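You operate a simulated robot arm through the tools that you are given. There is no shell and no other tool.

Carry out the task below with a simulated robot arm. There is one attempt and no reset: what you move stays moved.

Task
Form a card in the white mould, sprinkled from the green shaker.
Fine: shake it even over the small vat, lay it back on the slatted board, put the shaker back; other moulds, shaker and controls stay. Set down upright: what you pick out.

The check looks at the end state, three seconds after you hand in, the way a careful person would. Anything else that was tipped, shoved, dropped, spilled or broken makes it a failure.

Robot
A 6-joint arm with a two-finger gripper, fixed in place. Base frame: the origin is at the foot of the arm, x ahead of it, y to its left, z up; the work surface is at about z = 0.804. Lengths are in m, angles in degrees, forces in N, time in s.
With the tool pointing down near the work surface it reaches from about 0.12 to 0.7 m from the base axis. Its first joint turns from -66.0 to 66.0 degrees. Payload 2.45 kg.
The tool frame sits at the grasp point between the pads (the TCP): z along the fingers, y along the line on which they close. The tips reach 0.03 m beyond it. The gripper opens to 0.106 m. The gripper's body begins 0.079 m behind the TCP.
Orientation is that of the tool frame in the base frame, as [roll, pitch, yaw] about the fixed x, y, z axes, in that order (R = Rz(yaw) Ry(pitch) Rx(roll)). With the fingers straight down and closing along the base's y, the tool's x points along the base's -x, its y along +y and its z along -z.

Tools
- The arm moves only by the tool apply_moves. Its argument "plan" is a list of rows, each an object (a shift or turn left out is 0, a gripper value left out holds the last) with "dp": the shift along the tool's x, y, z in units of 30 mm (1.0 is 30 mm), a list of three; "delta_rot": the turn, a rotation vector about the tool's x, y, z in units of 6 degrees (1.0 is 6 degrees), a list of three; "claw": the finger opening in m, from 0 to 0.106. In form: [{"dp": [tx, ty, tz], "delta_rot": [rx, ry, rz], "claw": claw}, ...]. A call has 1 to 20 rows; each row shifts and turns the commanded pose from where the row before left it, along the tool's axes as they then stand. A call with a number of a shift or a turn outside -1 to 1 is refused whole. A row lasts 0.2 s, in which the tool goes at most 0.05 m and 8.6 degrees; a call with a longer step from one row to the next is refused whole, and so is a gripper value outside its range. A pose out of reach is approached as far as the arm can. The call stops where the force on the tool passes 40 N (or 10 N more than at its start, if that is more) or the arm is blocked; 0.2 s more then pass. The fingers move at their own pace (about 0.153 m/s each) and stop on an object; they squeeze with about 21 N. The grip force told is the motor's: it shows also when the fingers shut on nothing. Time passes only in rows, and 0.2 s behind the last, so rows that do not move let the fingers close. The reply holds the time, the measured pose of the TCP, the force on the tool along the base axes, the opening and the grip force, in the units named above and with some noise, with the torque about the TCP (base axes, N m) and any sound that the robot's microphone picked up.
- Cameras (640 x 400 px; columns grow to the right, rows downward): "scene" is fixed at [0.0627, 0.4195, 1.4022]; the picture's right is [-0.70, -0.72, 0.00], its down [-0.43, 0.42, -0.80] and it looks along [0.57, -0.56, -0.60] (base axes); focal length 345 px, centre (320, 200). "wrist" rides on the gripper at [0.076, -0.002, -0.106] in the tool frame; the picture's right is [0.02, 1.00, 0.00], its down [-0.78, 0.02, -0.62] and it looks along [-0.62, 0.01, 0.78] (tool axes); focal length 247 px, centre (320, 200). There is no depth. A picture from a camera that has moved, and an enlarged one, comes with that camera's place and axes in the base frame and with its lens.
- snapshot(camera): a new picture of that camera. It takes no simulated time.
- close_up(camera, box): a new picture of the part [left, top, right, bottom] of that camera's present view, enlarged. It takes no simulated time.
- finish_job(): hands the job in; it is judged then, once.

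Nothing tells you positions but the pictures and the camera data. Unless the task says otherwise, let go and move clear before handing in.

The tools are called after "Emit:" as name(argument=value, ...) on one line, values as JSON. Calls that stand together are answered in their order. apply_moves: Moves the arm, as the interface text tells. Its arguments: {"type":"object","properties":{"plan":{"type":"array"}},"required":["plan"]} The other tools are called the same way: snapshot (camera) takes a picture; close_up (camera, box) takes an enlarged picture of a part of a camera's view; finish_job () hands the job in.

At the start:

```text
time: 0.0
tcp_pos: [0.3788, 0.0461, 1.1262]
tool_rot: [179.9, 0.1, -179.9]
wrist_force: [-0.5, -0.1, -1.4]
wrist_torque: [0.0, 0.03, 0.02]
gripper_width: 0.1058
gripper_force: 0.1
```

scene: 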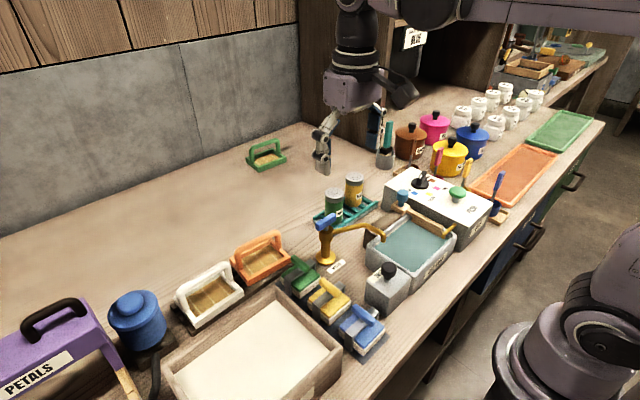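
wrist: 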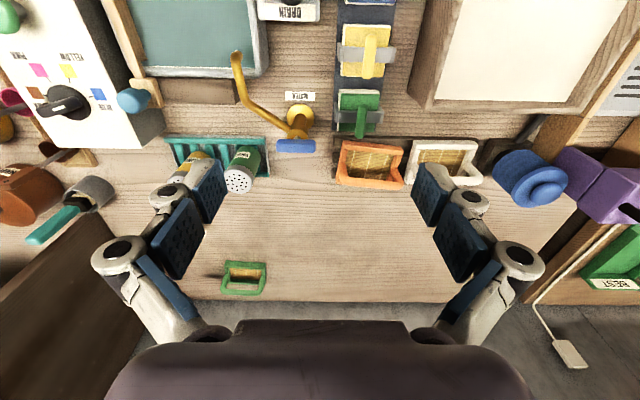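

I see a bench with three moulds (white, orange, green), two vats, and a rack with a green and a yellow shaker. I'll look closer before moving anything.

Emit:
close_up(camera="scene", box=[140, 220, 360, 400])

Emit:
close_up(camera="scene", box=[300, 150, 520, 320])

Emit:
close_up(camera="wrist", box=[160, 0, 400, 200])

Emit:
close_up(camera="wrist", box=[320, 0, 640, 220])

Emit:
close_up(camera="wrist", box=[0, 0, 200, 240])

Emit:
close_up(camera="scene", box=[0, 250, 200, 400])

Emit:
close_up(camera="scene", box=[360, 20, 620, 220])

```text
2.22 times, centred on (250, 310) of scene
camera zoom: at [0.0627, 0.4195, 1.4022], right [-0.7, -0.72, 0.0], down [-0.43, 0.42, -0.8], along [0.57, -0.56, -0.6], focal length 766 px, centre (476, -44)
```

zoom: 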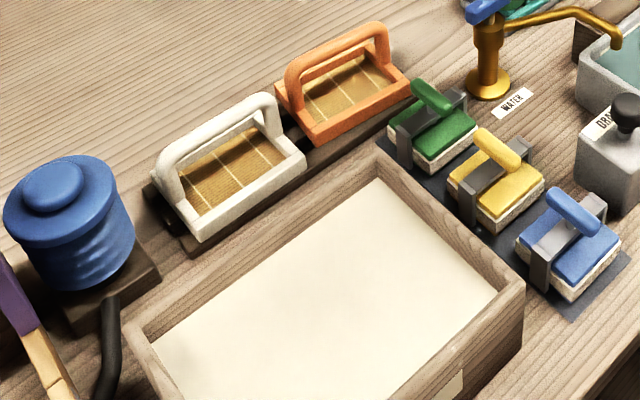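

```text
2.35 times, centred on (410, 235) of scene
camera zoom: at [0.0627, 0.4195, 1.4022], right [-0.7, -0.72, 0.0], down [-0.43, 0.42, -0.8], along [0.57, -0.56, -0.6], focal length 811 px, centre (108, 118)
```

zoom: 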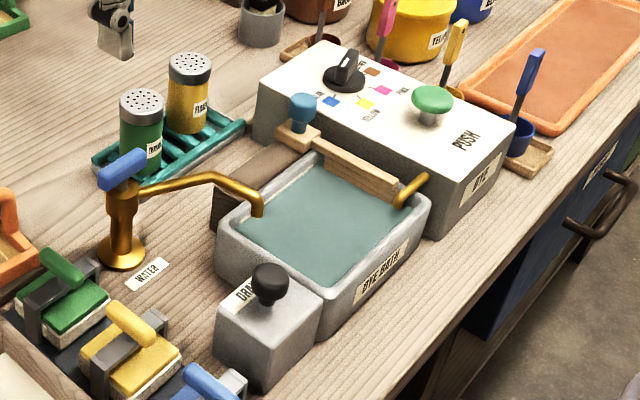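

```text
2.00 times, centred on (280, 100) of wrist
camera zoom: at [0.3027, 0.0446, 1.2333], right [-0.02, 1.0, 0.0], down [0.78, 0.02, 0.62], along [0.62, 0.02, -0.78], focal length 494 px, centre (400, 400)
```

zoom: 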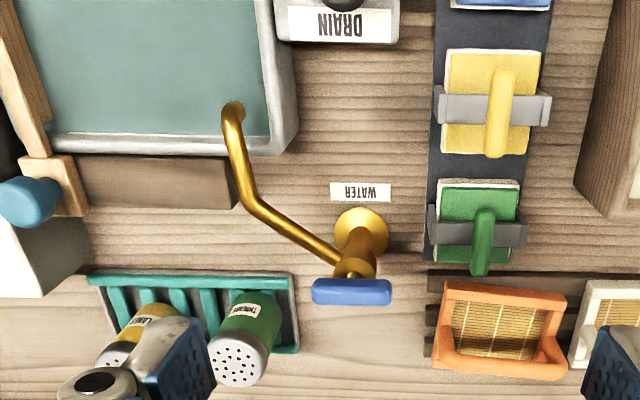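

```text
1.82 times, centred on (480, 110) of wrist
camera zoom: at [0.3027, 0.0446, 1.2333], right [-0.02, 1.0, 0.0], down [0.78, 0.02, 0.62], along [0.62, 0.02, -0.78], focal length 449 px, centre (29, 364)
```

zoom: 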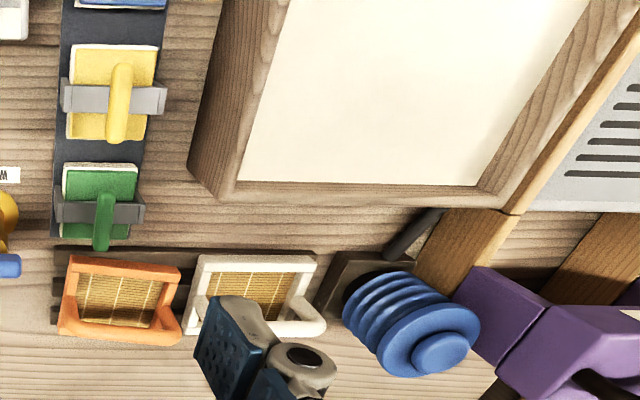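

```text
1.67 times, centred on (100, 120) of wrist
camera zoom: at [0.3027, 0.0446, 1.2333], right [-0.02, 1.0, 0.0], down [0.78, 0.02, 0.62], along [0.62, 0.02, -0.78], focal length 412 px, centre (687, 333)
```

zoom: 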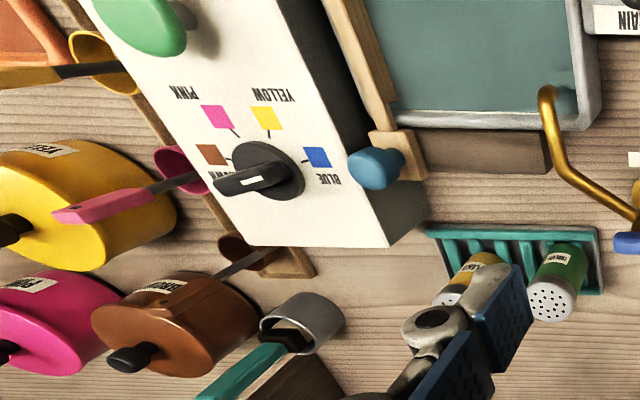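

```text
2.67 times, centred on (100, 325) of scene
camera zoom: at [0.0627, 0.4195, 1.4022], right [-0.7, -0.72, 0.0], down [-0.43, 0.42, -0.8], along [0.57, -0.56, -0.6], focal length 919 px, centre (907, -133)
```

zoom: 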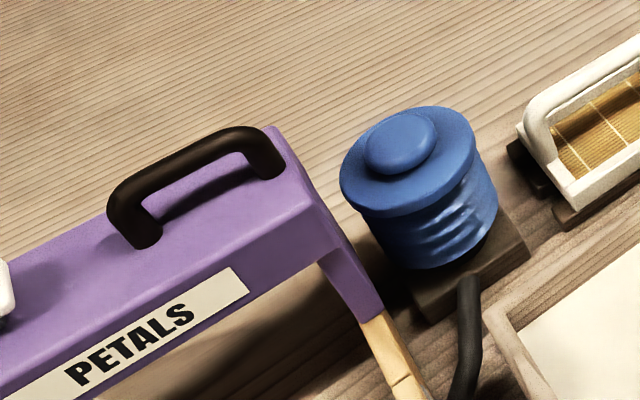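

```text
2.00 times, centred on (490, 120) of scene
camera zoom: at [0.0627, 0.4195, 1.4022], right [-0.7, -0.72, 0.0], down [-0.43, 0.42, -0.8], along [0.57, -0.56, -0.6], focal length 689 px, centre (-20, 360)
```

zoom: 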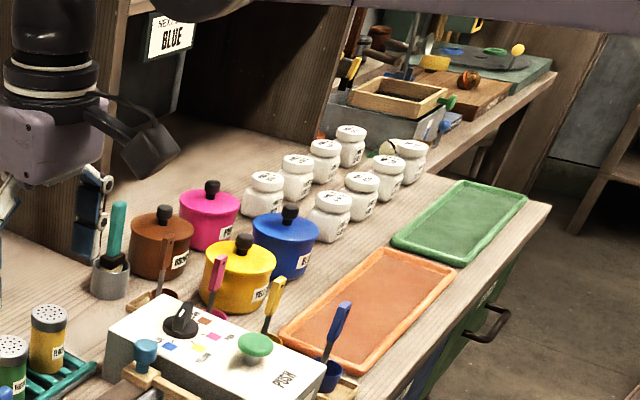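

The white mould sits on a dark slatted board next to the orange one, at about (0.53, 0.28). I'll read the labels on the wooden vat and check what lies at the edges of the views.

Emit:
close_up(camera="scene", box=[250, 340, 350, 400])

Emit:
close_up(camera="wrist", box=[520, 0, 640, 90])

Emit:
close_up(camera="wrist", box=[540, 200, 640, 380])

Emit:
close_up(camera="scene", box=[300, 165, 400, 235])

Emit:
close_up(camera="scene", box=[160, 225, 300, 335])

Emit:
close_up(camera="scene", box=[480, 20, 640, 120])

Emit:
close_up(camera="wrist", box=[200, 230, 300, 310])

```text
6.40 times, centred on (300, 370) of scene
camera zoom: at [0.0627, 0.4195, 1.4022], right [-0.7, -0.72, 0.0], down [-0.43, 0.42, -0.8], along [0.57, -0.56, -0.6], focal length 2206 px, centre (448, -888)
```

zoom: 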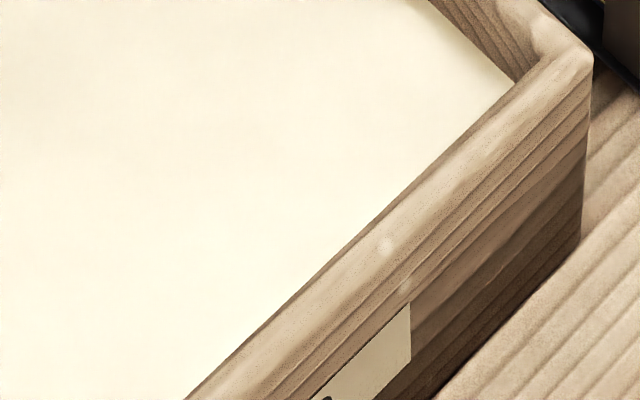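

```text
4.44 times, centred on (580, 45) of wrist
camera zoom: at [0.3027, 0.0446, 1.2333], right [-0.02, 1.0, 0.0], down [0.78, 0.02, 0.62], along [0.62, 0.02, -0.78], focal length 1098 px, centre (-836, 889)
```

zoom: 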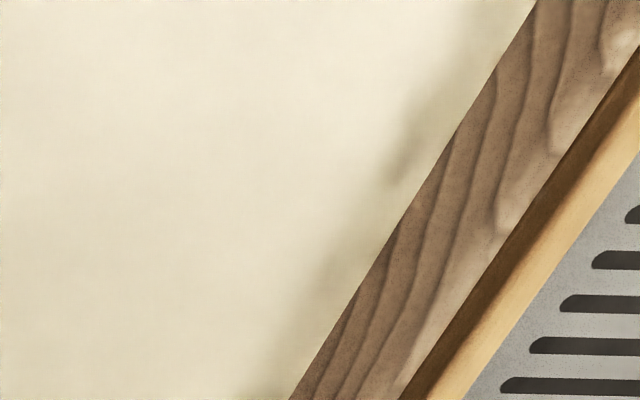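

```text
2.22 times, centred on (590, 290) of wrist
camera zoom: at [0.3027, 0.0446, 1.2333], right [-0.02, 1.0, 0.0], down [0.78, 0.02, 0.62], along [0.62, 0.02, -0.78], focal length 549 px, centre (-280, 0)
```

zoom: 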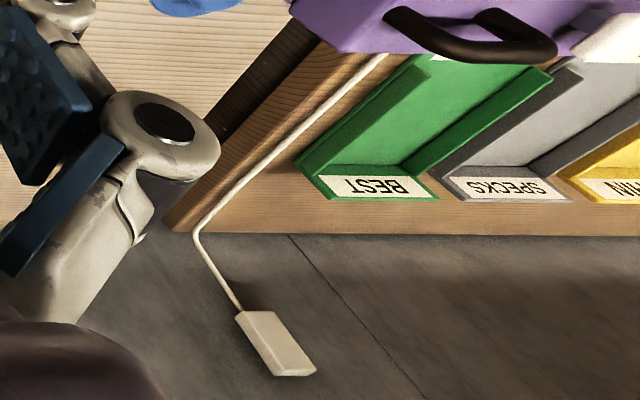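

```text
5.71 times, centred on (350, 200) of scene
camera zoom: at [0.0627, 0.4195, 1.4022], right [-0.7, -0.72, 0.0], down [-0.43, 0.42, -0.8], along [0.57, -0.56, -0.6], focal length 1969 px, centre (149, 200)
```

zoom: 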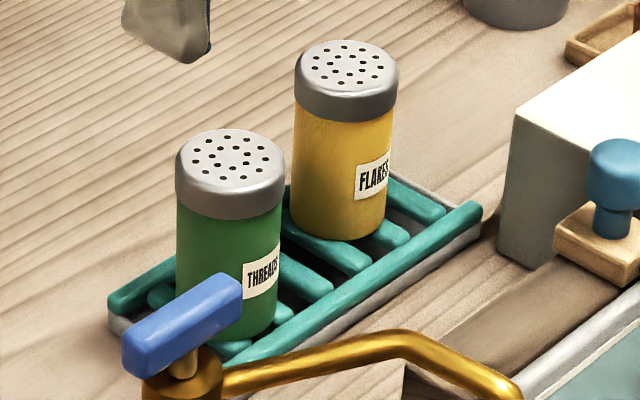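

```text
3.64 times, centred on (230, 280) of scene
camera zoom: at [0.0627, 0.4195, 1.4022], right [-0.7, -0.72, 0.0], down [-0.43, 0.42, -0.8], along [0.57, -0.56, -0.6], focal length 1253 px, centre (647, -91)
```

zoom: 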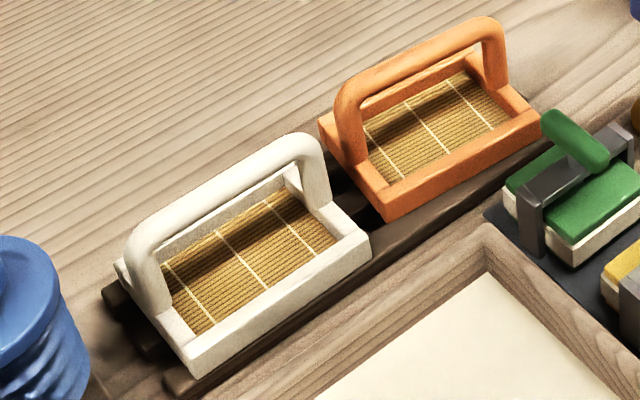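

```text
4.00 times, centred on (560, 70) of scene
camera zoom: at [0.0627, 0.4195, 1.4022], right [-0.7, -0.72, 0.0], down [-0.43, 0.42, -0.8], along [0.57, -0.56, -0.6], focal length 1378 px, centre (-640, 720)
```

zoom: 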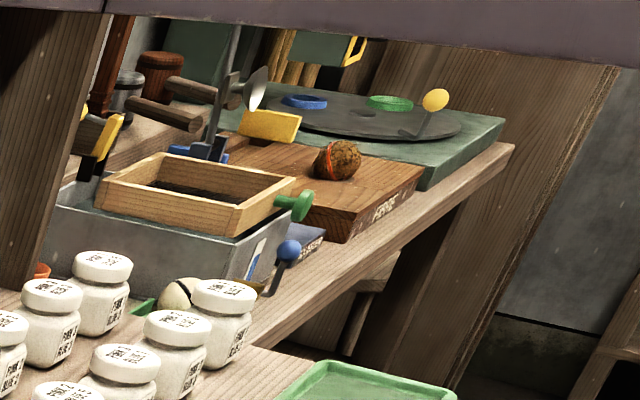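

```text
5.00 times, centred on (250, 270) of wrist
camera zoom: at [0.3027, 0.0446, 1.2333], right [-0.02, 1.0, 0.0], down [0.78, 0.02, 0.62], along [0.62, 0.02, -0.78], focal length 1235 px, centre (670, -150)
```

zoom: 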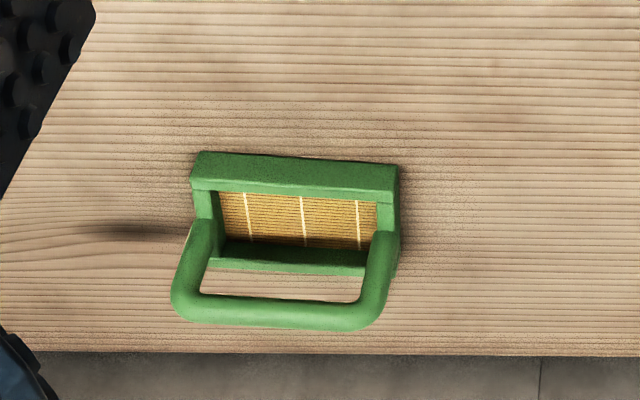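

The bench has one wooden vat with pulp and one dye bath. I'll move the raised arm left and back to read the vat's label and see what's on the left end.

Emit:
apply_moves(plan=[{"dp": [0.5, 1, 0]}, {"dp": [0.5, 1, 0]}, {"dp": [0.5, 1, 0]}, {"dp": [0.5, 1, 0]}, {"dp": [0.5, 1, 0]}, {"dp": [0.5, 1, 0]}, {"dp": [0.5, 0.5, 0]}, {"dp": [0.5, 0, 0]}])

Emit:
snapshot(camera="wrist")

Emit:
snapshot(camera="scene")

```text
time: 1.8
tcp_pos: [0.257, 0.2428, 1.1255]
tool_rot: [179.9, 0.0, 180.0]
wrist_force: [0.9, 0.8, 0.7]
wrist_torque: [0.01, 0.01, 0.03]
gripper_width: 0.106
gripper_force: 0.1
```

```text
taken
camera wrist: at [0.1816, 0.2409, 1.2329], right [-0.02, 1.0, 0.0], down [0.78, 0.02, 0.62], along [0.62, 0.02, -0.78], focal length 247 px, centre (320, 200)
```

wrist: 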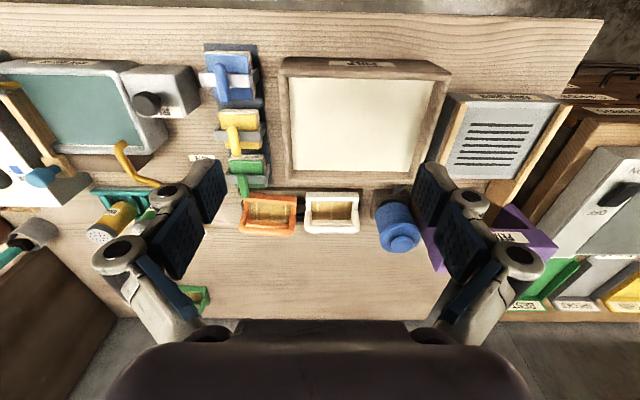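

```text
taken
```

scene: 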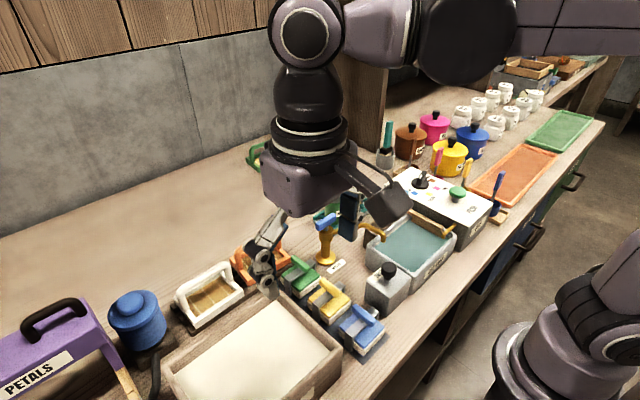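

Emit:
close_up(camera="wrist", box=[270, 45, 460, 165])

Emit:
close_up(camera="wrist", box=[430, 60, 640, 200])

Emit:
close_up(camera="wrist", box=[0, 40, 210, 250])

Emit:
close_up(camera="wrist", box=[230, 160, 440, 260])

Emit:
close_up(camera="wrist", box=[310, 50, 430, 80])

```text
3.33 times, centred on (365, 105) of wrist
camera zoom: at [0.1816, 0.2409, 1.2329], right [-0.02, 1.0, 0.0], down [0.78, 0.02, 0.62], along [0.62, 0.02, -0.78], focal length 823 px, centre (170, 517)
```

zoom: 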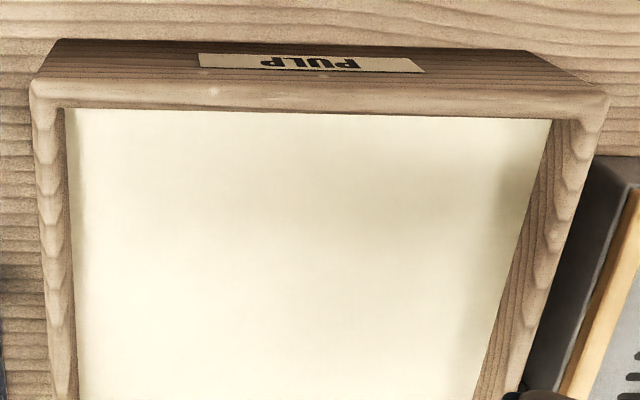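

```text
2.86 times, centred on (535, 130) of wrist
camera zoom: at [0.1816, 0.2409, 1.2329], right [-0.02, 1.0, 0.0], down [0.78, 0.02, 0.62], along [0.62, 0.02, -0.78], focal length 706 px, centre (-294, 400)
```

zoom: 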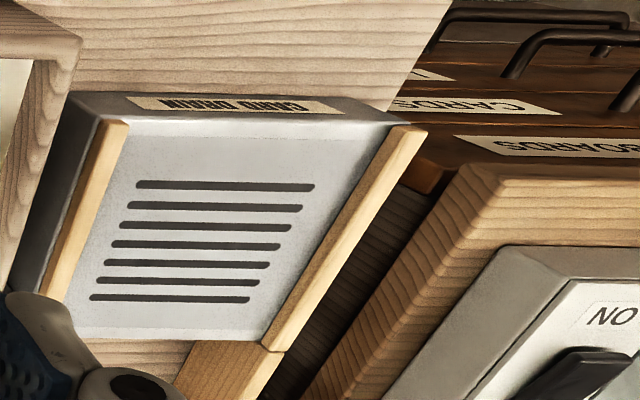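

```text
1.90 times, centred on (105, 145) of wrist
camera zoom: at [0.1816, 0.2409, 1.2329], right [-0.02, 1.0, 0.0], down [0.78, 0.02, 0.62], along [0.62, 0.02, -0.78], focal length 470 px, centre (730, 305)
```

zoom: 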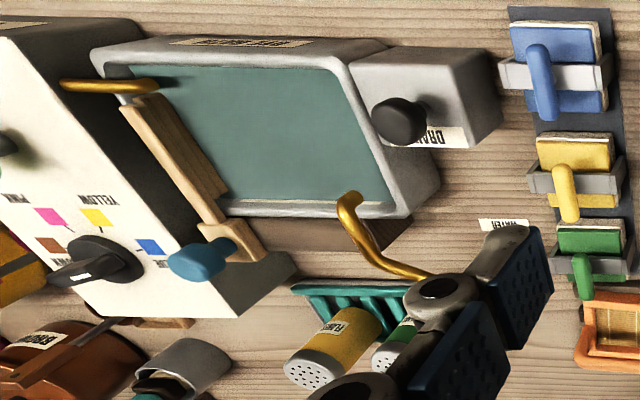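

```text
3.05 times, centred on (335, 210) of wrist
camera zoom: at [0.1816, 0.2409, 1.2329], right [-0.02, 1.0, 0.0], down [0.78, 0.02, 0.62], along [0.62, 0.02, -0.78], focal length 753 px, centre (274, 170)
```

zoom: 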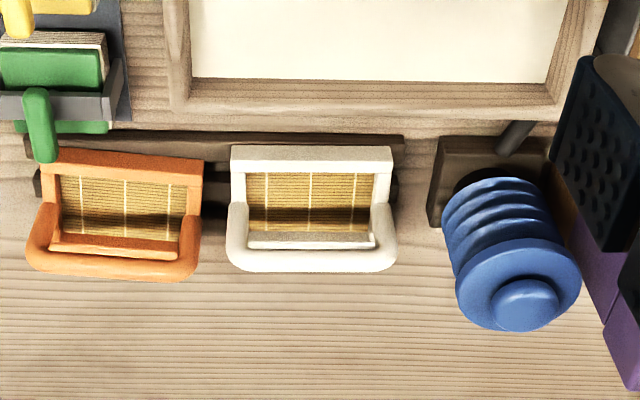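

```text
5.33 times, centred on (370, 65) of wrist
camera zoom: at [0.1816, 0.2409, 1.2329], right [-0.02, 1.0, 0.0], down [0.78, 0.02, 0.62], along [0.62, 0.02, -0.78], focal length 1317 px, centre (53, 920)
```

zoom: 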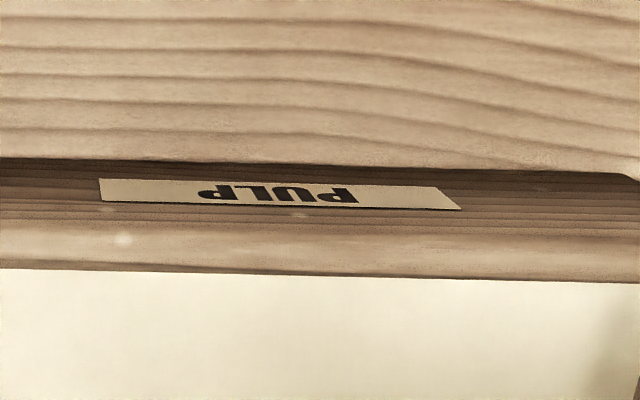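

The wooden vat is labelled PULP and the other one is the DYE BATH. I'll turn the wrist to look further left and check that there isn't another vat.

Emit:
apply_moves(plan=[{"delta_rot": [0, 0, -1]}, {"delta_rot": [0, 0, -1]}, {"delta_rot": [0, 0, -1]}, {"delta_rot": [0, 0, -1]}, {"delta_rot": [0, 0, -1]}, {"delta_rot": [0, 0, -1]}, {"delta_rot": [0, 0, -1]}, {"delta_rot": [0, 0, -1]}, {"delta_rot": [0, 0, -1]}, {"delta_rot": [0, 0, -1]}])

Emit:
snapshot(camera="wrist")

```text
time: 4.0
tcp_pos: [0.259, 0.2405, 1.1266]
tool_rot: [179.9, 0.1, -119.8]
wrist_force: [-1.1, 0.4, -0.1]
wrist_torque: [-0.01, -0.01, 0.01]
gripper_width: 0.106
gripper_force: 0.1
```

```text
taken
camera wrist: at [0.2226, 0.1739, 1.2339], right [-0.88, 0.48, 0.0], down [0.37, 0.69, 0.62], along [0.3, 0.55, -0.78], focal length 247 px, centre (320, 200)
```

wrist: 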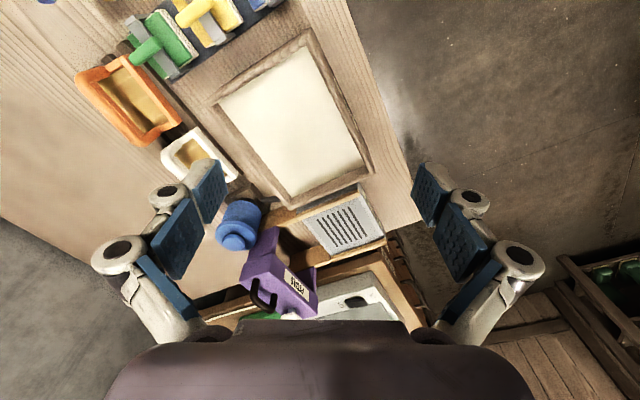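

The pulp vat is the only vat-like tray besides the dye bath, so I take it as the one to dip in and shake over. I'll now turn the gripper so the fingers close along x and move above the white mould to measure its handle.

Emit:
apply_moves(plan=[{"delta_rot": [0, 0, -1]}, {"delta_rot": [0, 0, -1]}, {"delta_rot": [0, 0, -1]}, {"delta_rot": [0, 0, -1]}, {"delta_rot": [0, 0, -1]}, {"dp": [0, -1, 0]}, {"dp": [0, -1, 0]}, {"dp": [0, -1, 0]}, {"dp": [0, -1, 0]}, {"dp": [0, -1, 0]}, {"dp": [0, -1, 0]}, {"dp": [0, -1, 0]}, {"dp": [0, -1, 0]}, {"dp": [0, -1, 0]}])

Emit:
snapshot(camera="wrist")

Emit:
snapshot(camera="scene")

```text
time: 7.0
tcp_pos: [0.5291, 0.2399, 1.1262]
tool_rot: [180.0, 0.1, -89.9]
wrist_force: [0.8, -0.5, -0.3]
wrist_torque: [0.01, 0.04, 0.01]
gripper_width: 0.106
gripper_force: 0.1
```

```text
taken
camera wrist: at [0.5313, 0.1647, 1.2337], right [-1.0, -0.02, 0.0], down [-0.02, 0.78, 0.62], along [-0.01, 0.62, -0.78], focal length 247 px, centre (320, 200)
```

wrist: 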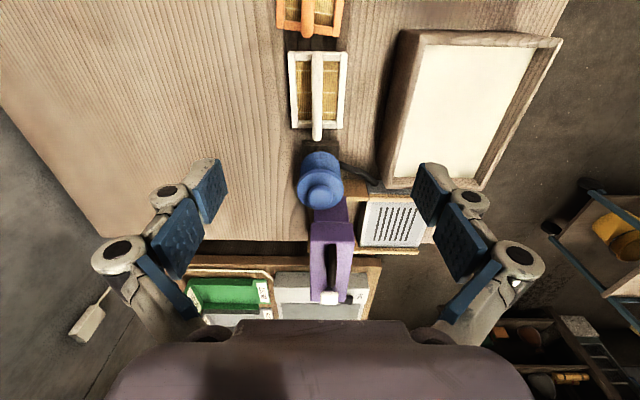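

```text
taken
```

scene: 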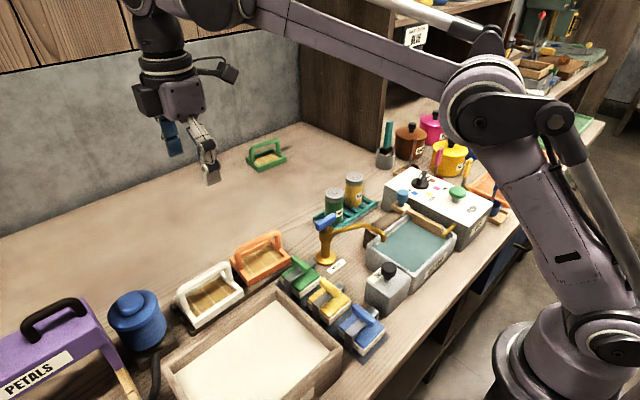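

Emit:
close_up(camera="wrist", box=[260, 0, 420, 160])

Emit:
close_up(camera="wrist", box=[360, 20, 580, 200])

Emit:
close_up(camera="scene", box=[165, 250, 255, 335])

```text
2.50 times, centred on (340, 80) of wrist
camera zoom: at [0.5313, 0.1647, 1.2337], right [-1.0, -0.02, 0.0], down [-0.02, 0.78, 0.62], along [-0.01, 0.62, -0.78], focal length 617 px, centre (270, 500)
```

zoom: 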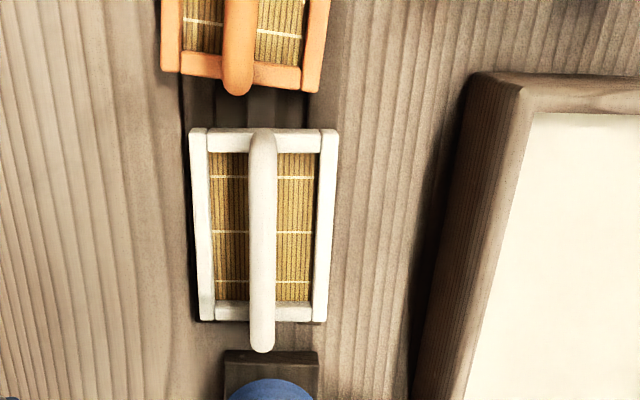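

```text
2.22 times, centred on (470, 110) of wrist
camera zoom: at [0.5313, 0.1647, 1.2337], right [-1.0, -0.02, 0.0], down [-0.02, 0.78, 0.62], along [-0.01, 0.62, -0.78], focal length 549 px, centre (-13, 400)
```

zoom: 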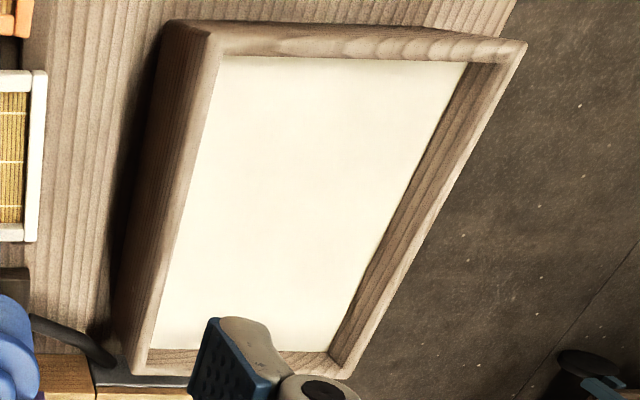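

```text
4.71 times, centred on (210, 292) of scene
camera zoom: at [0.0627, 0.4194, 1.4022], right [-0.7, -0.72, 0.0], down [-0.43, 0.42, -0.8], along [0.57, -0.56, -0.6], focal length 1622 px, centre (838, -235)
```

zoom: 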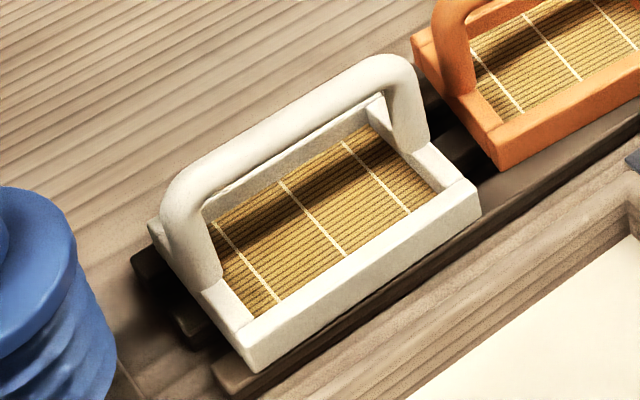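

The handle bar is at about x 0.535, y 0.272, z 0.885, running along y. The pulp vat's inside spans roughly x 0.26–0.40 and y 0.20–0.39, with the rim near z 0.89. I'll hover over the handle with the fingers half open.

Emit:
apply_moves(plan=[{"dp": [-0.54, -0.2, 0.5], "claw": 0.06}, {"dp": [-0.54, 0, 1]}, {"dp": [0, 0, 1]}, {"dp": [0, 0, 1]}, {"dp": [0, 0, 1]}, {"dp": [0, 0, 0.5]}, {"dp": [0, 0, 0]}])

Emit:
snapshot(camera="wrist")

Emit:
close_up(camera="scene", box=[120, 180, 300, 340])

```text
time: 8.6
tcp_pos: [0.5341, 0.2757, 0.9754]
tool_rot: [-179.9, 0.1, -89.9]
wrist_force: [0.4, 0.9, 0.0]
wrist_torque: [-0.01, -0.04, 0.01]
gripper_width: 0.0598
gripper_force: 0.2
```

```text
taken
camera wrist: at [0.5368, 0.1988, 1.0818], right [-1.0, -0.02, 0.0], down [-0.02, 0.78, 0.62], along [-0.01, 0.62, -0.78], focal length 247 px, centre (320, 200)
```

wrist: 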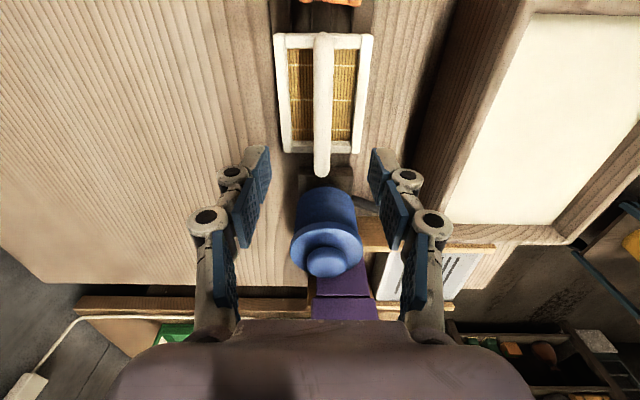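

```text
2.50 times, centred on (210, 260) of scene
camera zoom: at [0.0627, 0.4195, 1.4022], right [-0.7, -0.72, 0.0], down [-0.43, 0.42, -0.8], along [0.57, -0.56, -0.6], focal length 862 px, centre (595, 50)
```

zoom: 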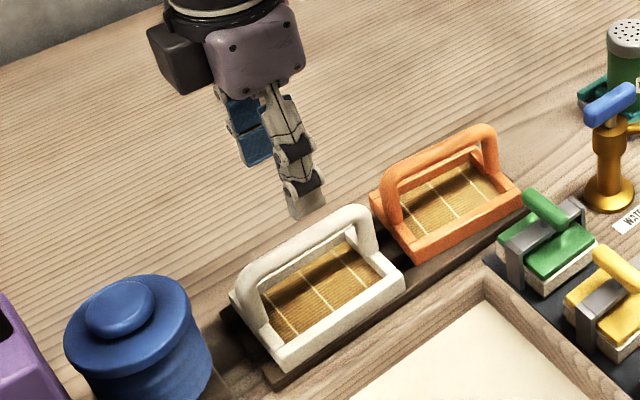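

Emit:
apply_moves(plan=[{"dp": [0.15, -0.03, 0.7]}, {"dp": [0, 0, 0.7]}, {"dp": [0, 0, 0.7]}, {"dp": [0, 0, 0.5]}, {"dp": [0, 0, 0]}])

Emit:
snapshot(camera="wrist")

Emit:
close_up(camera="scene", box=[140, 210, 280, 335])

```text
time: 9.8
tcp_pos: [0.5358, 0.2683, 0.8986]
tool_rot: [-179.8, 0.1, -89.9]
wrist_force: [-0.9, 0.3, 0.3]
wrist_torque: [-0.04, 0.01, -0.03]
gripper_width: 0.0599
gripper_force: 0.0
```

```text
taken
camera wrist: at [0.5379, 0.1924, 1.0047], right [-1.0, -0.02, 0.0], down [-0.02, 0.78, 0.62], along [-0.01, 0.62, -0.78], focal length 247 px, centre (320, 200)
```

wrist: 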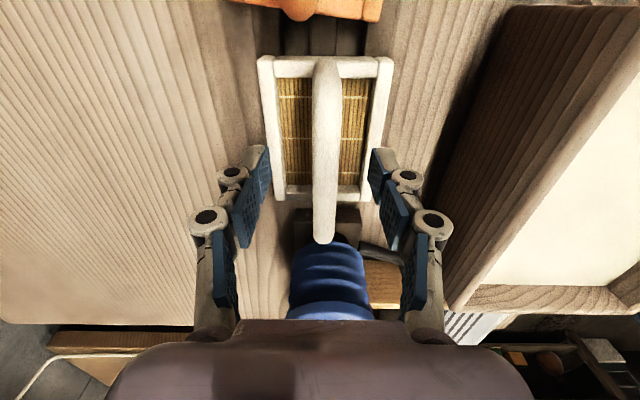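

```text
3.20 times, centred on (210, 272) of scene
camera zoom: at [0.0627, 0.4195, 1.4022], right [-0.7, -0.72, 0.0], down [-0.43, 0.42, -0.8], along [0.57, -0.56, -0.6], focal length 1103 px, centre (672, -32)
```

zoom: 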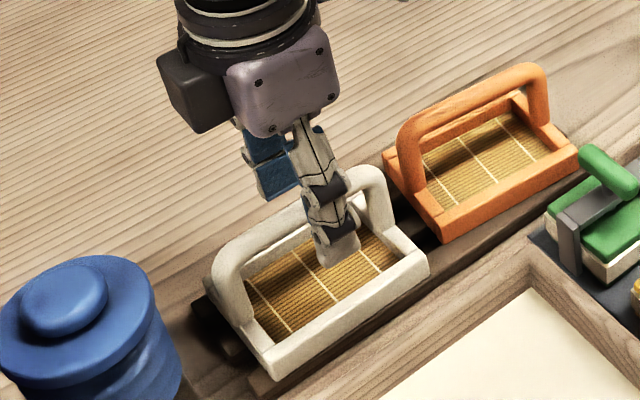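

The fingers straddle the bar at its middle. I'll lower by 9 mm and close.

Emit:
apply_moves(plan=[{"dp": [0, 0, 0.3]}, {"dp": [0, 0, 0], "claw": 0.0}, {"dp": [0, 0, 0]}, {"dp": [0, 0, 0]}, {"dp": [0, 0, 0]}])

Emit:
snapshot(camera="wrist")

Emit:
close_up(camera="scene", box=[140, 210, 280, 335])

```text
time: 11.0
tcp_pos: [0.5358, 0.2705, 0.8893]
tool_rot: [-179.9, 0.1, -89.9]
wrist_force: [-0.5, -0.8, 0.5]
wrist_torque: [0.0, -0.01, -0.02]
gripper_width: 0.0129
gripper_force: 20.9
```

```text
taken
camera wrist: at [0.5386, 0.1927, 0.9958], right [-1.0, -0.02, 0.0], down [-0.02, 0.78, 0.62], along [-0.01, 0.62, -0.78], focal length 247 px, centre (320, 200)
```

wrist: 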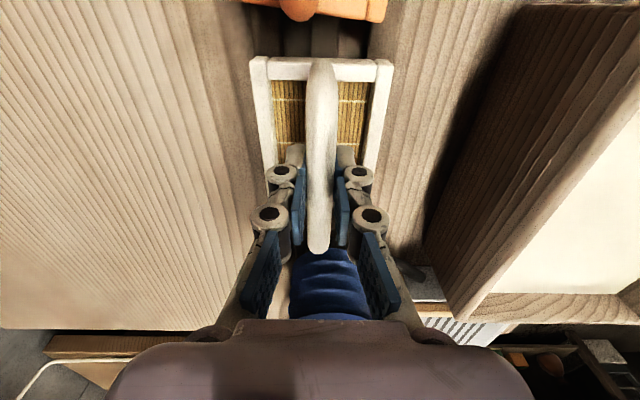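

```text
3.20 times, centred on (210, 272) of scene
camera zoom: at [0.0627, 0.4195, 1.4022], right [-0.7, -0.72, 0.0], down [-0.43, 0.42, -0.8], along [0.57, -0.56, -0.6], focal length 1103 px, centre (672, -32)
```

zoom: 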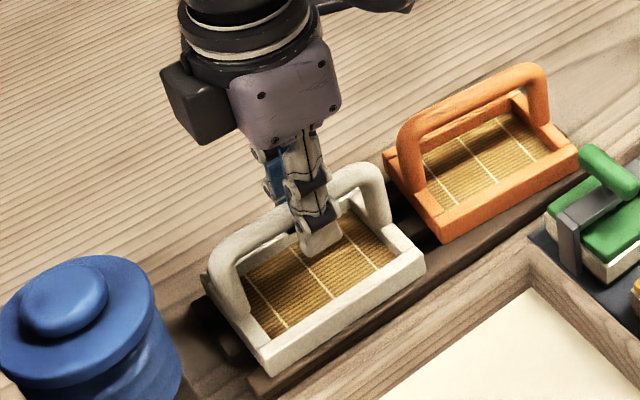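

The bar is gripped (13 mm thick). I'll lift slowly and check that the mould hangs level.

Emit:
apply_moves(plan=[{"dp": [0, 0, -0.2]}, {"dp": [0, 0, -0.3]}, {"dp": [0, 0, -0.5]}, {"dp": [0, 0, -0.7]}, {"dp": [0, 0, -0.8]}, {"dp": [0, 0, -0.8]}, {"dp": [0, 0, -0.5]}, {"dp": [0, 0, -0.2]}, {"dp": [0, 0, 0]}])

Emit:
snapshot(camera="wrist")

Emit:
snapshot(camera="scene")

Emit:
close_up(camera="scene", box=[140, 170, 300, 310])

```text
time: 13.0
tcp_pos: [0.5352, 0.2699, 1.0104]
tool_rot: [-179.9, 0.2, -90.0]
wrist_force: [-0.2, -0.1, -0.4]
wrist_torque: [0.03, -0.02, 0.01]
gripper_width: 0.0131
gripper_force: 21.2
```

```text
taken
camera wrist: at [0.5375, 0.1935, 1.1165], right [-1.0, -0.02, 0.0], down [-0.02, 0.78, 0.62], along [-0.01, 0.62, -0.78], focal length 247 px, centre (320, 200)
```

wrist: 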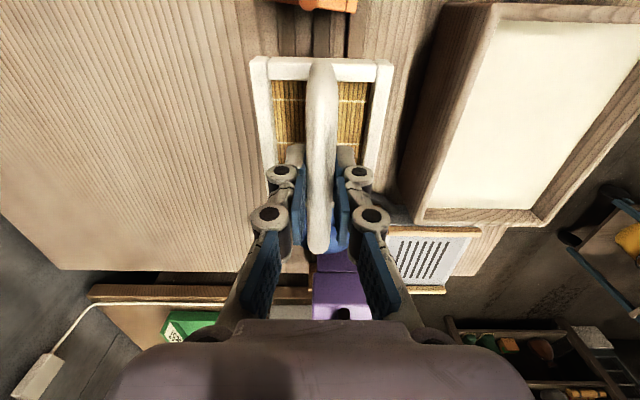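

```text
taken
```

scene: 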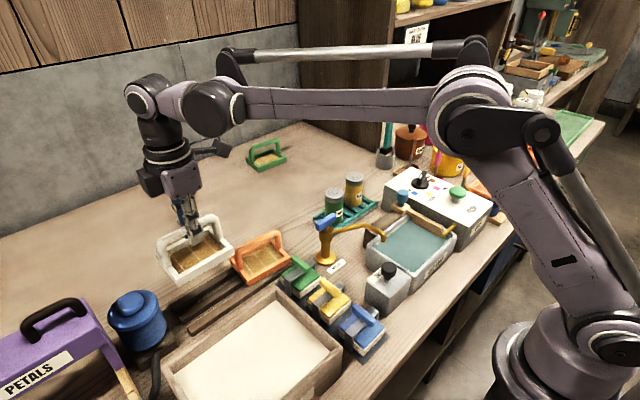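

```text
2.86 times, centred on (220, 240) of scene
camera zoom: at [0.0627, 0.4195, 1.4022], right [-0.7, -0.72, 0.0], down [-0.43, 0.42, -0.8], along [0.57, -0.56, -0.6], focal length 985 px, centre (606, 86)
```

zoom: 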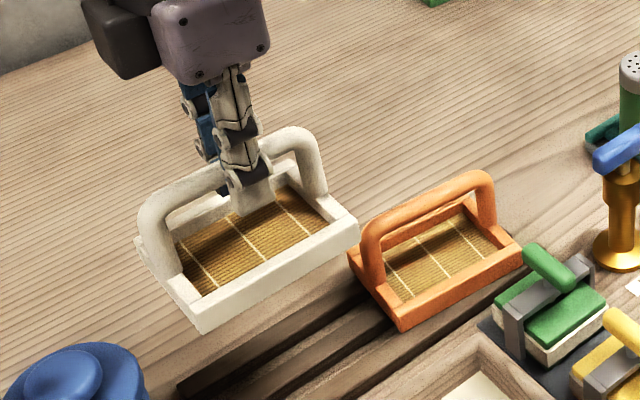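

The mould is held level. I'll look at the uncovered board, then move over the pulp vat.

Emit:
close_up(camera="scene", box=[160, 240, 300, 340])

Emit:
apply_moves(plan=[{"dp": [-0.1, 0.3, 0]}, {"dp": [-0.2, 0.6, 0]}, {"dp": [-0.3, 0.9, 0]}, {"dp": [-0.3, 1, 0]}, {"dp": [-0.03, 1, 0]}, {"dp": [0, 1, 0]}, {"dp": [0, 0.9, 0]}, {"dp": [0, 0.7, 0]}, {"dp": [0, 0.3, 0]}, {"dp": [0, 0.12, 0]}, {"dp": [0, 0, 0]}])

Emit:
snapshot(camera="wrist")

Emit:
snapshot(camera="scene")

Emit:
close_up(camera="scene", box=[150, 240, 350, 400])

```text
4.00 times, centred on (230, 290) of scene
camera zoom: at [0.0627, 0.4195, 1.4022], right [-0.7, -0.72, 0.0], down [-0.43, 0.42, -0.8], along [0.57, -0.56, -0.6], focal length 1378 px, centre (680, -160)
```

zoom: 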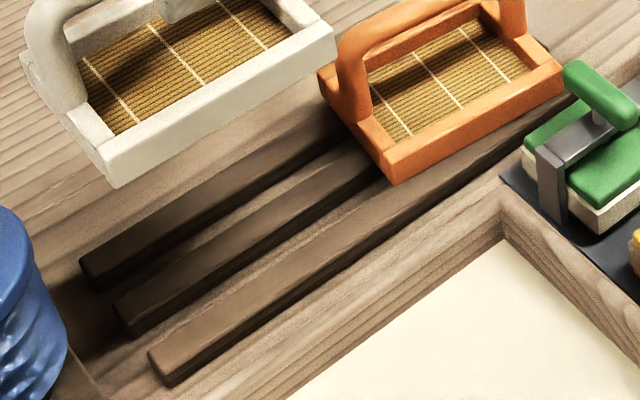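

```text
time: 15.4
tcp_pos: [0.3301, 0.2979, 1.0099]
tool_rot: [180.0, 0.1, -89.9]
wrist_force: [-0.1, 0.1, -0.4]
wrist_torque: [-0.02, 0.01, -0.01]
gripper_width: 0.0129
gripper_force: 20.9
```

```text
taken
camera wrist: at [0.3326, 0.2214, 1.1165], right [-1.0, -0.02, 0.0], down [-0.02, 0.78, 0.62], along [-0.01, 0.62, -0.78], focal length 247 px, centre (320, 200)
```

wrist: 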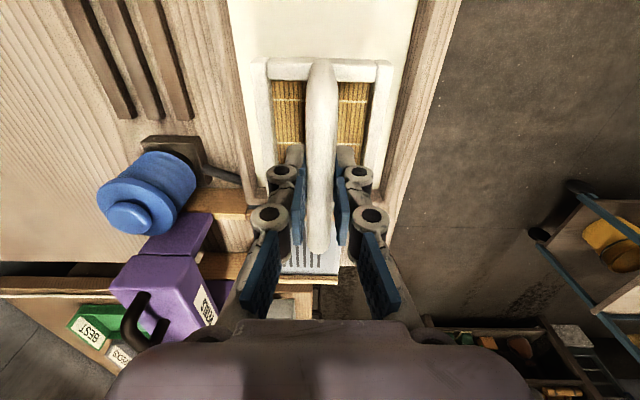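

```text
taken
```

scene: 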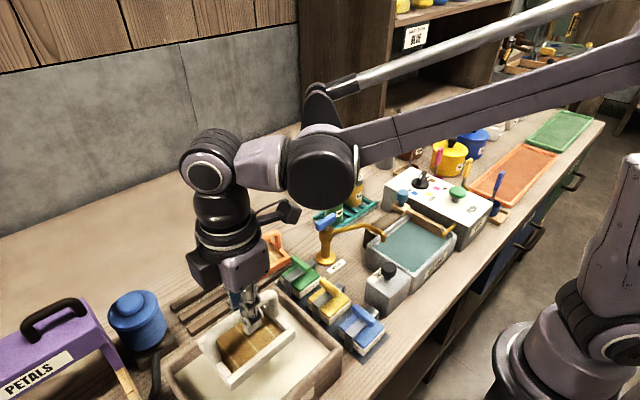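

```text
2.50 times, centred on (250, 320) of scene
camera zoom: at [0.0627, 0.4195, 1.4022], right [-0.7, -0.72, 0.0], down [-0.43, 0.42, -0.8], along [0.57, -0.56, -0.6], focal length 862 px, centre (495, -100)
```

zoom: 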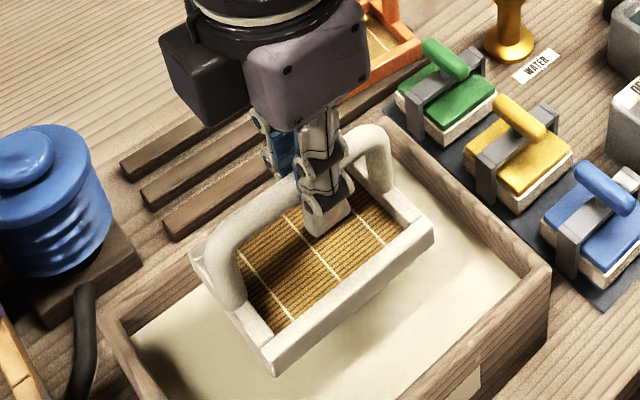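

The mould is centred above the pulp with about 25 mm to spare on each side. I'll lower it slowly and level into the pulp, with the surface near z 0.875.

Emit:
apply_moves(plan=[{"dp": [0, 0, 0.4]}, {"dp": [0, 0, 0.4]}, {"dp": [0, 0, 0.4]}, {"dp": [0, 0, 0.4]}, {"dp": [0, 0, 0.4]}, {"dp": [0, 0, 0.3]}, {"dp": [0, 0, 0.3]}, {"dp": [0, 0, 0.3]}, {"dp": [0, 0, 0.3]}, {"dp": [0, 0, 0.2]}, {"dp": [0, 0, 0.2]}, {"dp": [0, 0, 0]}])

Emit:
snapshot(camera="wrist")

Emit:
close_up(camera="scene", box=[150, 240, 350, 400])

```text
time: 18.0
tcp_pos: [0.3318, 0.2973, 0.902]
tool_rot: [-179.8, 0.2, -89.9]
wrist_force: [-0.6, 0.6, -1.0]
wrist_torque: [-0.02, 0.01, 0.0]
gripper_width: 0.0128
gripper_force: 21.0
```

```text
taken
camera wrist: at [0.3337, 0.221, 1.0082], right [-1.0, -0.02, 0.0], down [-0.02, 0.78, 0.62], along [-0.01, 0.62, -0.78], focal length 247 px, centre (320, 200)
```

wrist: 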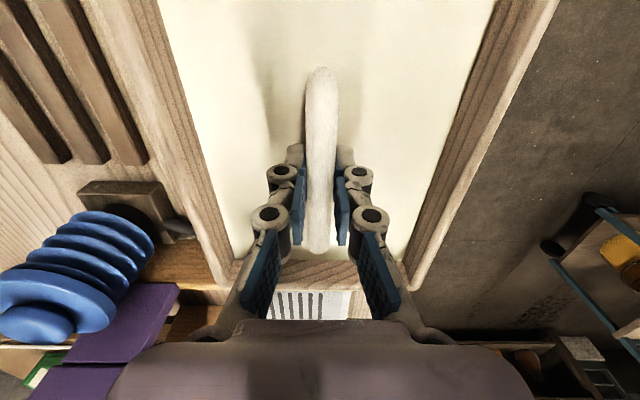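

```text
2.50 times, centred on (250, 320) of scene
camera zoom: at [0.0627, 0.4195, 1.4022], right [-0.7, -0.72, 0.0], down [-0.43, 0.42, -0.8], along [0.57, -0.56, -0.6], focal length 862 px, centre (495, -100)
```

zoom: 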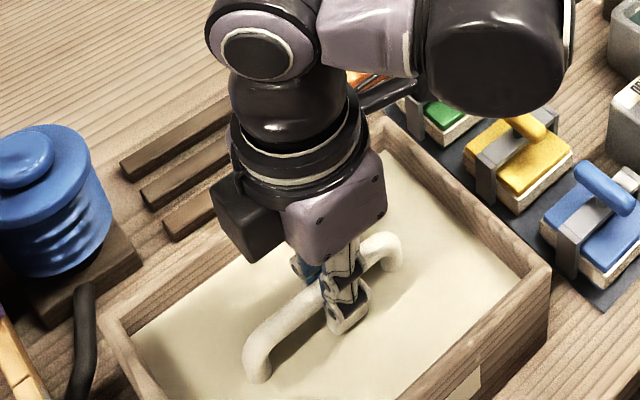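

The frame is fully under the pulp surface. I'll hold about a second, then lift it level and slowly to just above the rim.

Emit:
apply_moves(plan=[{"dp": [0, 0, 0]}, {"dp": [0, 0, 0]}, {"dp": [0, 0, 0]}, {"dp": [0, 0, 0]}, {"dp": [0, 0, 0]}, {"dp": [0, 0, -0.2]}, {"dp": [0, 0, -0.3]}, {"dp": [0, 0, -0.3]}, {"dp": [0, 0, -0.3]}, {"dp": [0, 0, -0.3]}, {"dp": [0, 0, -0.3]}, {"dp": [0, 0, -0.3]}, {"dp": [0, 0, -0.3]}, {"dp": [0, 0, -0.3]}, {"dp": [0, 0, -0.2]}, {"dp": [0, 0, 0]}])

Emit:
snapshot(camera="wrist")

Emit:
close_up(camera="scene", box=[150, 240, 350, 400])

Emit:
close_up(camera="scene", box=[190, 285, 310, 390])

```text
time: 21.4
tcp_pos: [0.3289, 0.2973, 0.9869]
tool_rot: [-179.8, 0.1, -89.9]
wrist_force: [0.4, 0.4, -0.5]
wrist_torque: [0.01, 0.0, -0.02]
gripper_width: 0.0128
gripper_force: 20.8
```

```text
taken
camera wrist: at [0.332, 0.2203, 1.0932], right [-1.0, -0.02, 0.0], down [-0.02, 0.78, 0.62], along [-0.01, 0.62, -0.78], focal length 247 px, centre (320, 200)
```

wrist: 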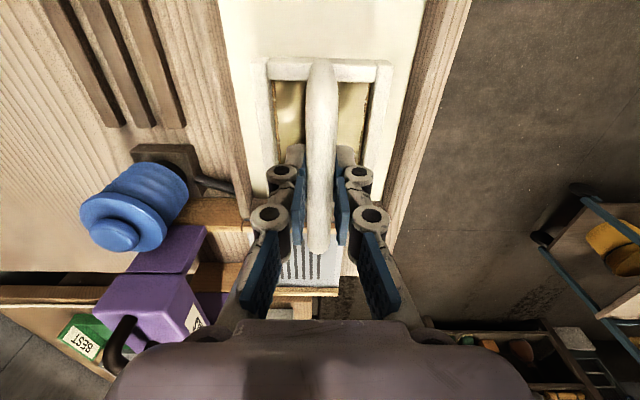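

```text
2.50 times, centred on (250, 320) of scene
camera zoom: at [0.0627, 0.4195, 1.4022], right [-0.7, -0.72, 0.0], down [-0.43, 0.42, -0.8], along [0.57, -0.56, -0.6], focal length 862 px, centre (495, -100)
```

zoom: 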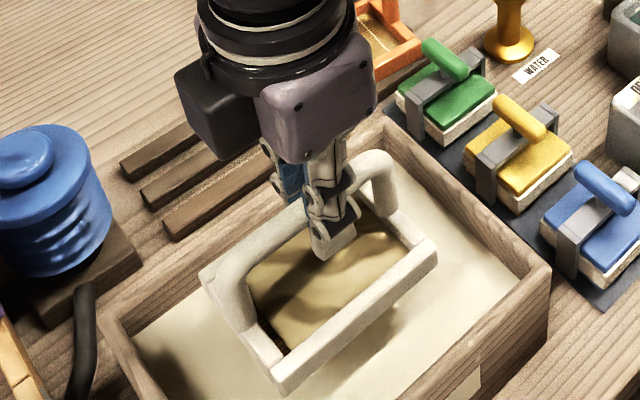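

```text
3.81 times, centred on (250, 338) of scene
camera zoom: at [0.0627, 0.4195, 1.4022], right [-0.7, -0.72, 0.0], down [-0.43, 0.42, -0.8], along [0.57, -0.56, -0.6], focal length 1313 px, centre (587, -324)
```

zoom: 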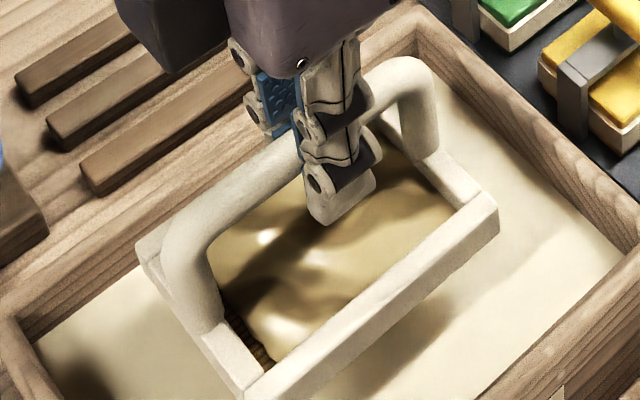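

The mould came up with a lumpy layer of pulp. I'll shake it gently side to side and fore-and-aft while it stays over the vat.

Emit:
apply_moves(plan=[{"dp": [0, 0.4, 0]}, {"dp": [0, -0.8, 0]}, {"dp": [0, 0.8, 0]}, {"dp": [0, -0.8, 0]}, {"dp": [0, 0.8, 0]}, {"dp": [0, -0.8, 0]}, {"dp": [0, 0.8, 0]}, {"dp": [0, -0.4, 0]}, {"dp": [0, 0, 0]}, {"dp": [0, 0, 0]}])

Emit:
close_up(camera="scene", box=[190, 285, 310, 390])

Emit:
snapshot(camera="wrist")

```text
time: 23.6
tcp_pos: [0.3322, 0.2984, 0.9869]
tool_rot: [-179.9, 0.0, -90.0]
wrist_force: [-0.4, 0.1, -0.8]
wrist_torque: [0.0, 0.0, -0.02]
gripper_width: 0.0131
gripper_force: 20.6
```

```text
3.81 times, centred on (250, 338) of scene
camera zoom: at [0.0627, 0.4195, 1.4022], right [-0.7, -0.72, 0.0], down [-0.43, 0.42, -0.8], along [0.57, -0.56, -0.6], focal length 1313 px, centre (587, -324)
```

zoom: 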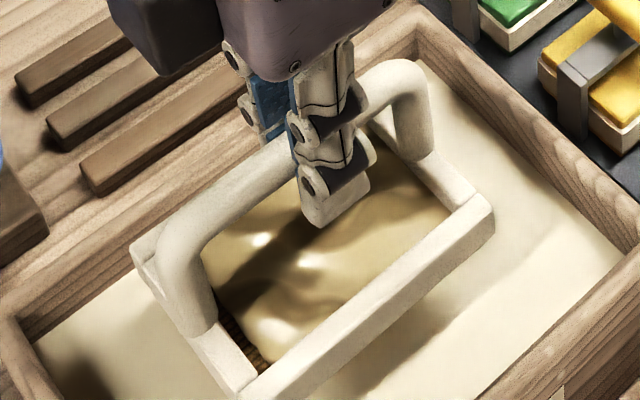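

```text
taken
camera wrist: at [0.3333, 0.2221, 1.0922], right [-1.0, -0.02, 0.0], down [-0.02, 0.78, 0.62], along [-0.01, 0.62, -0.78], focal length 247 px, centre (320, 200)
```

wrist: 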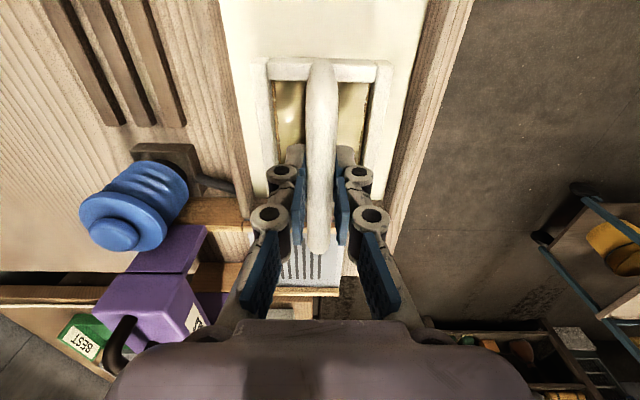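

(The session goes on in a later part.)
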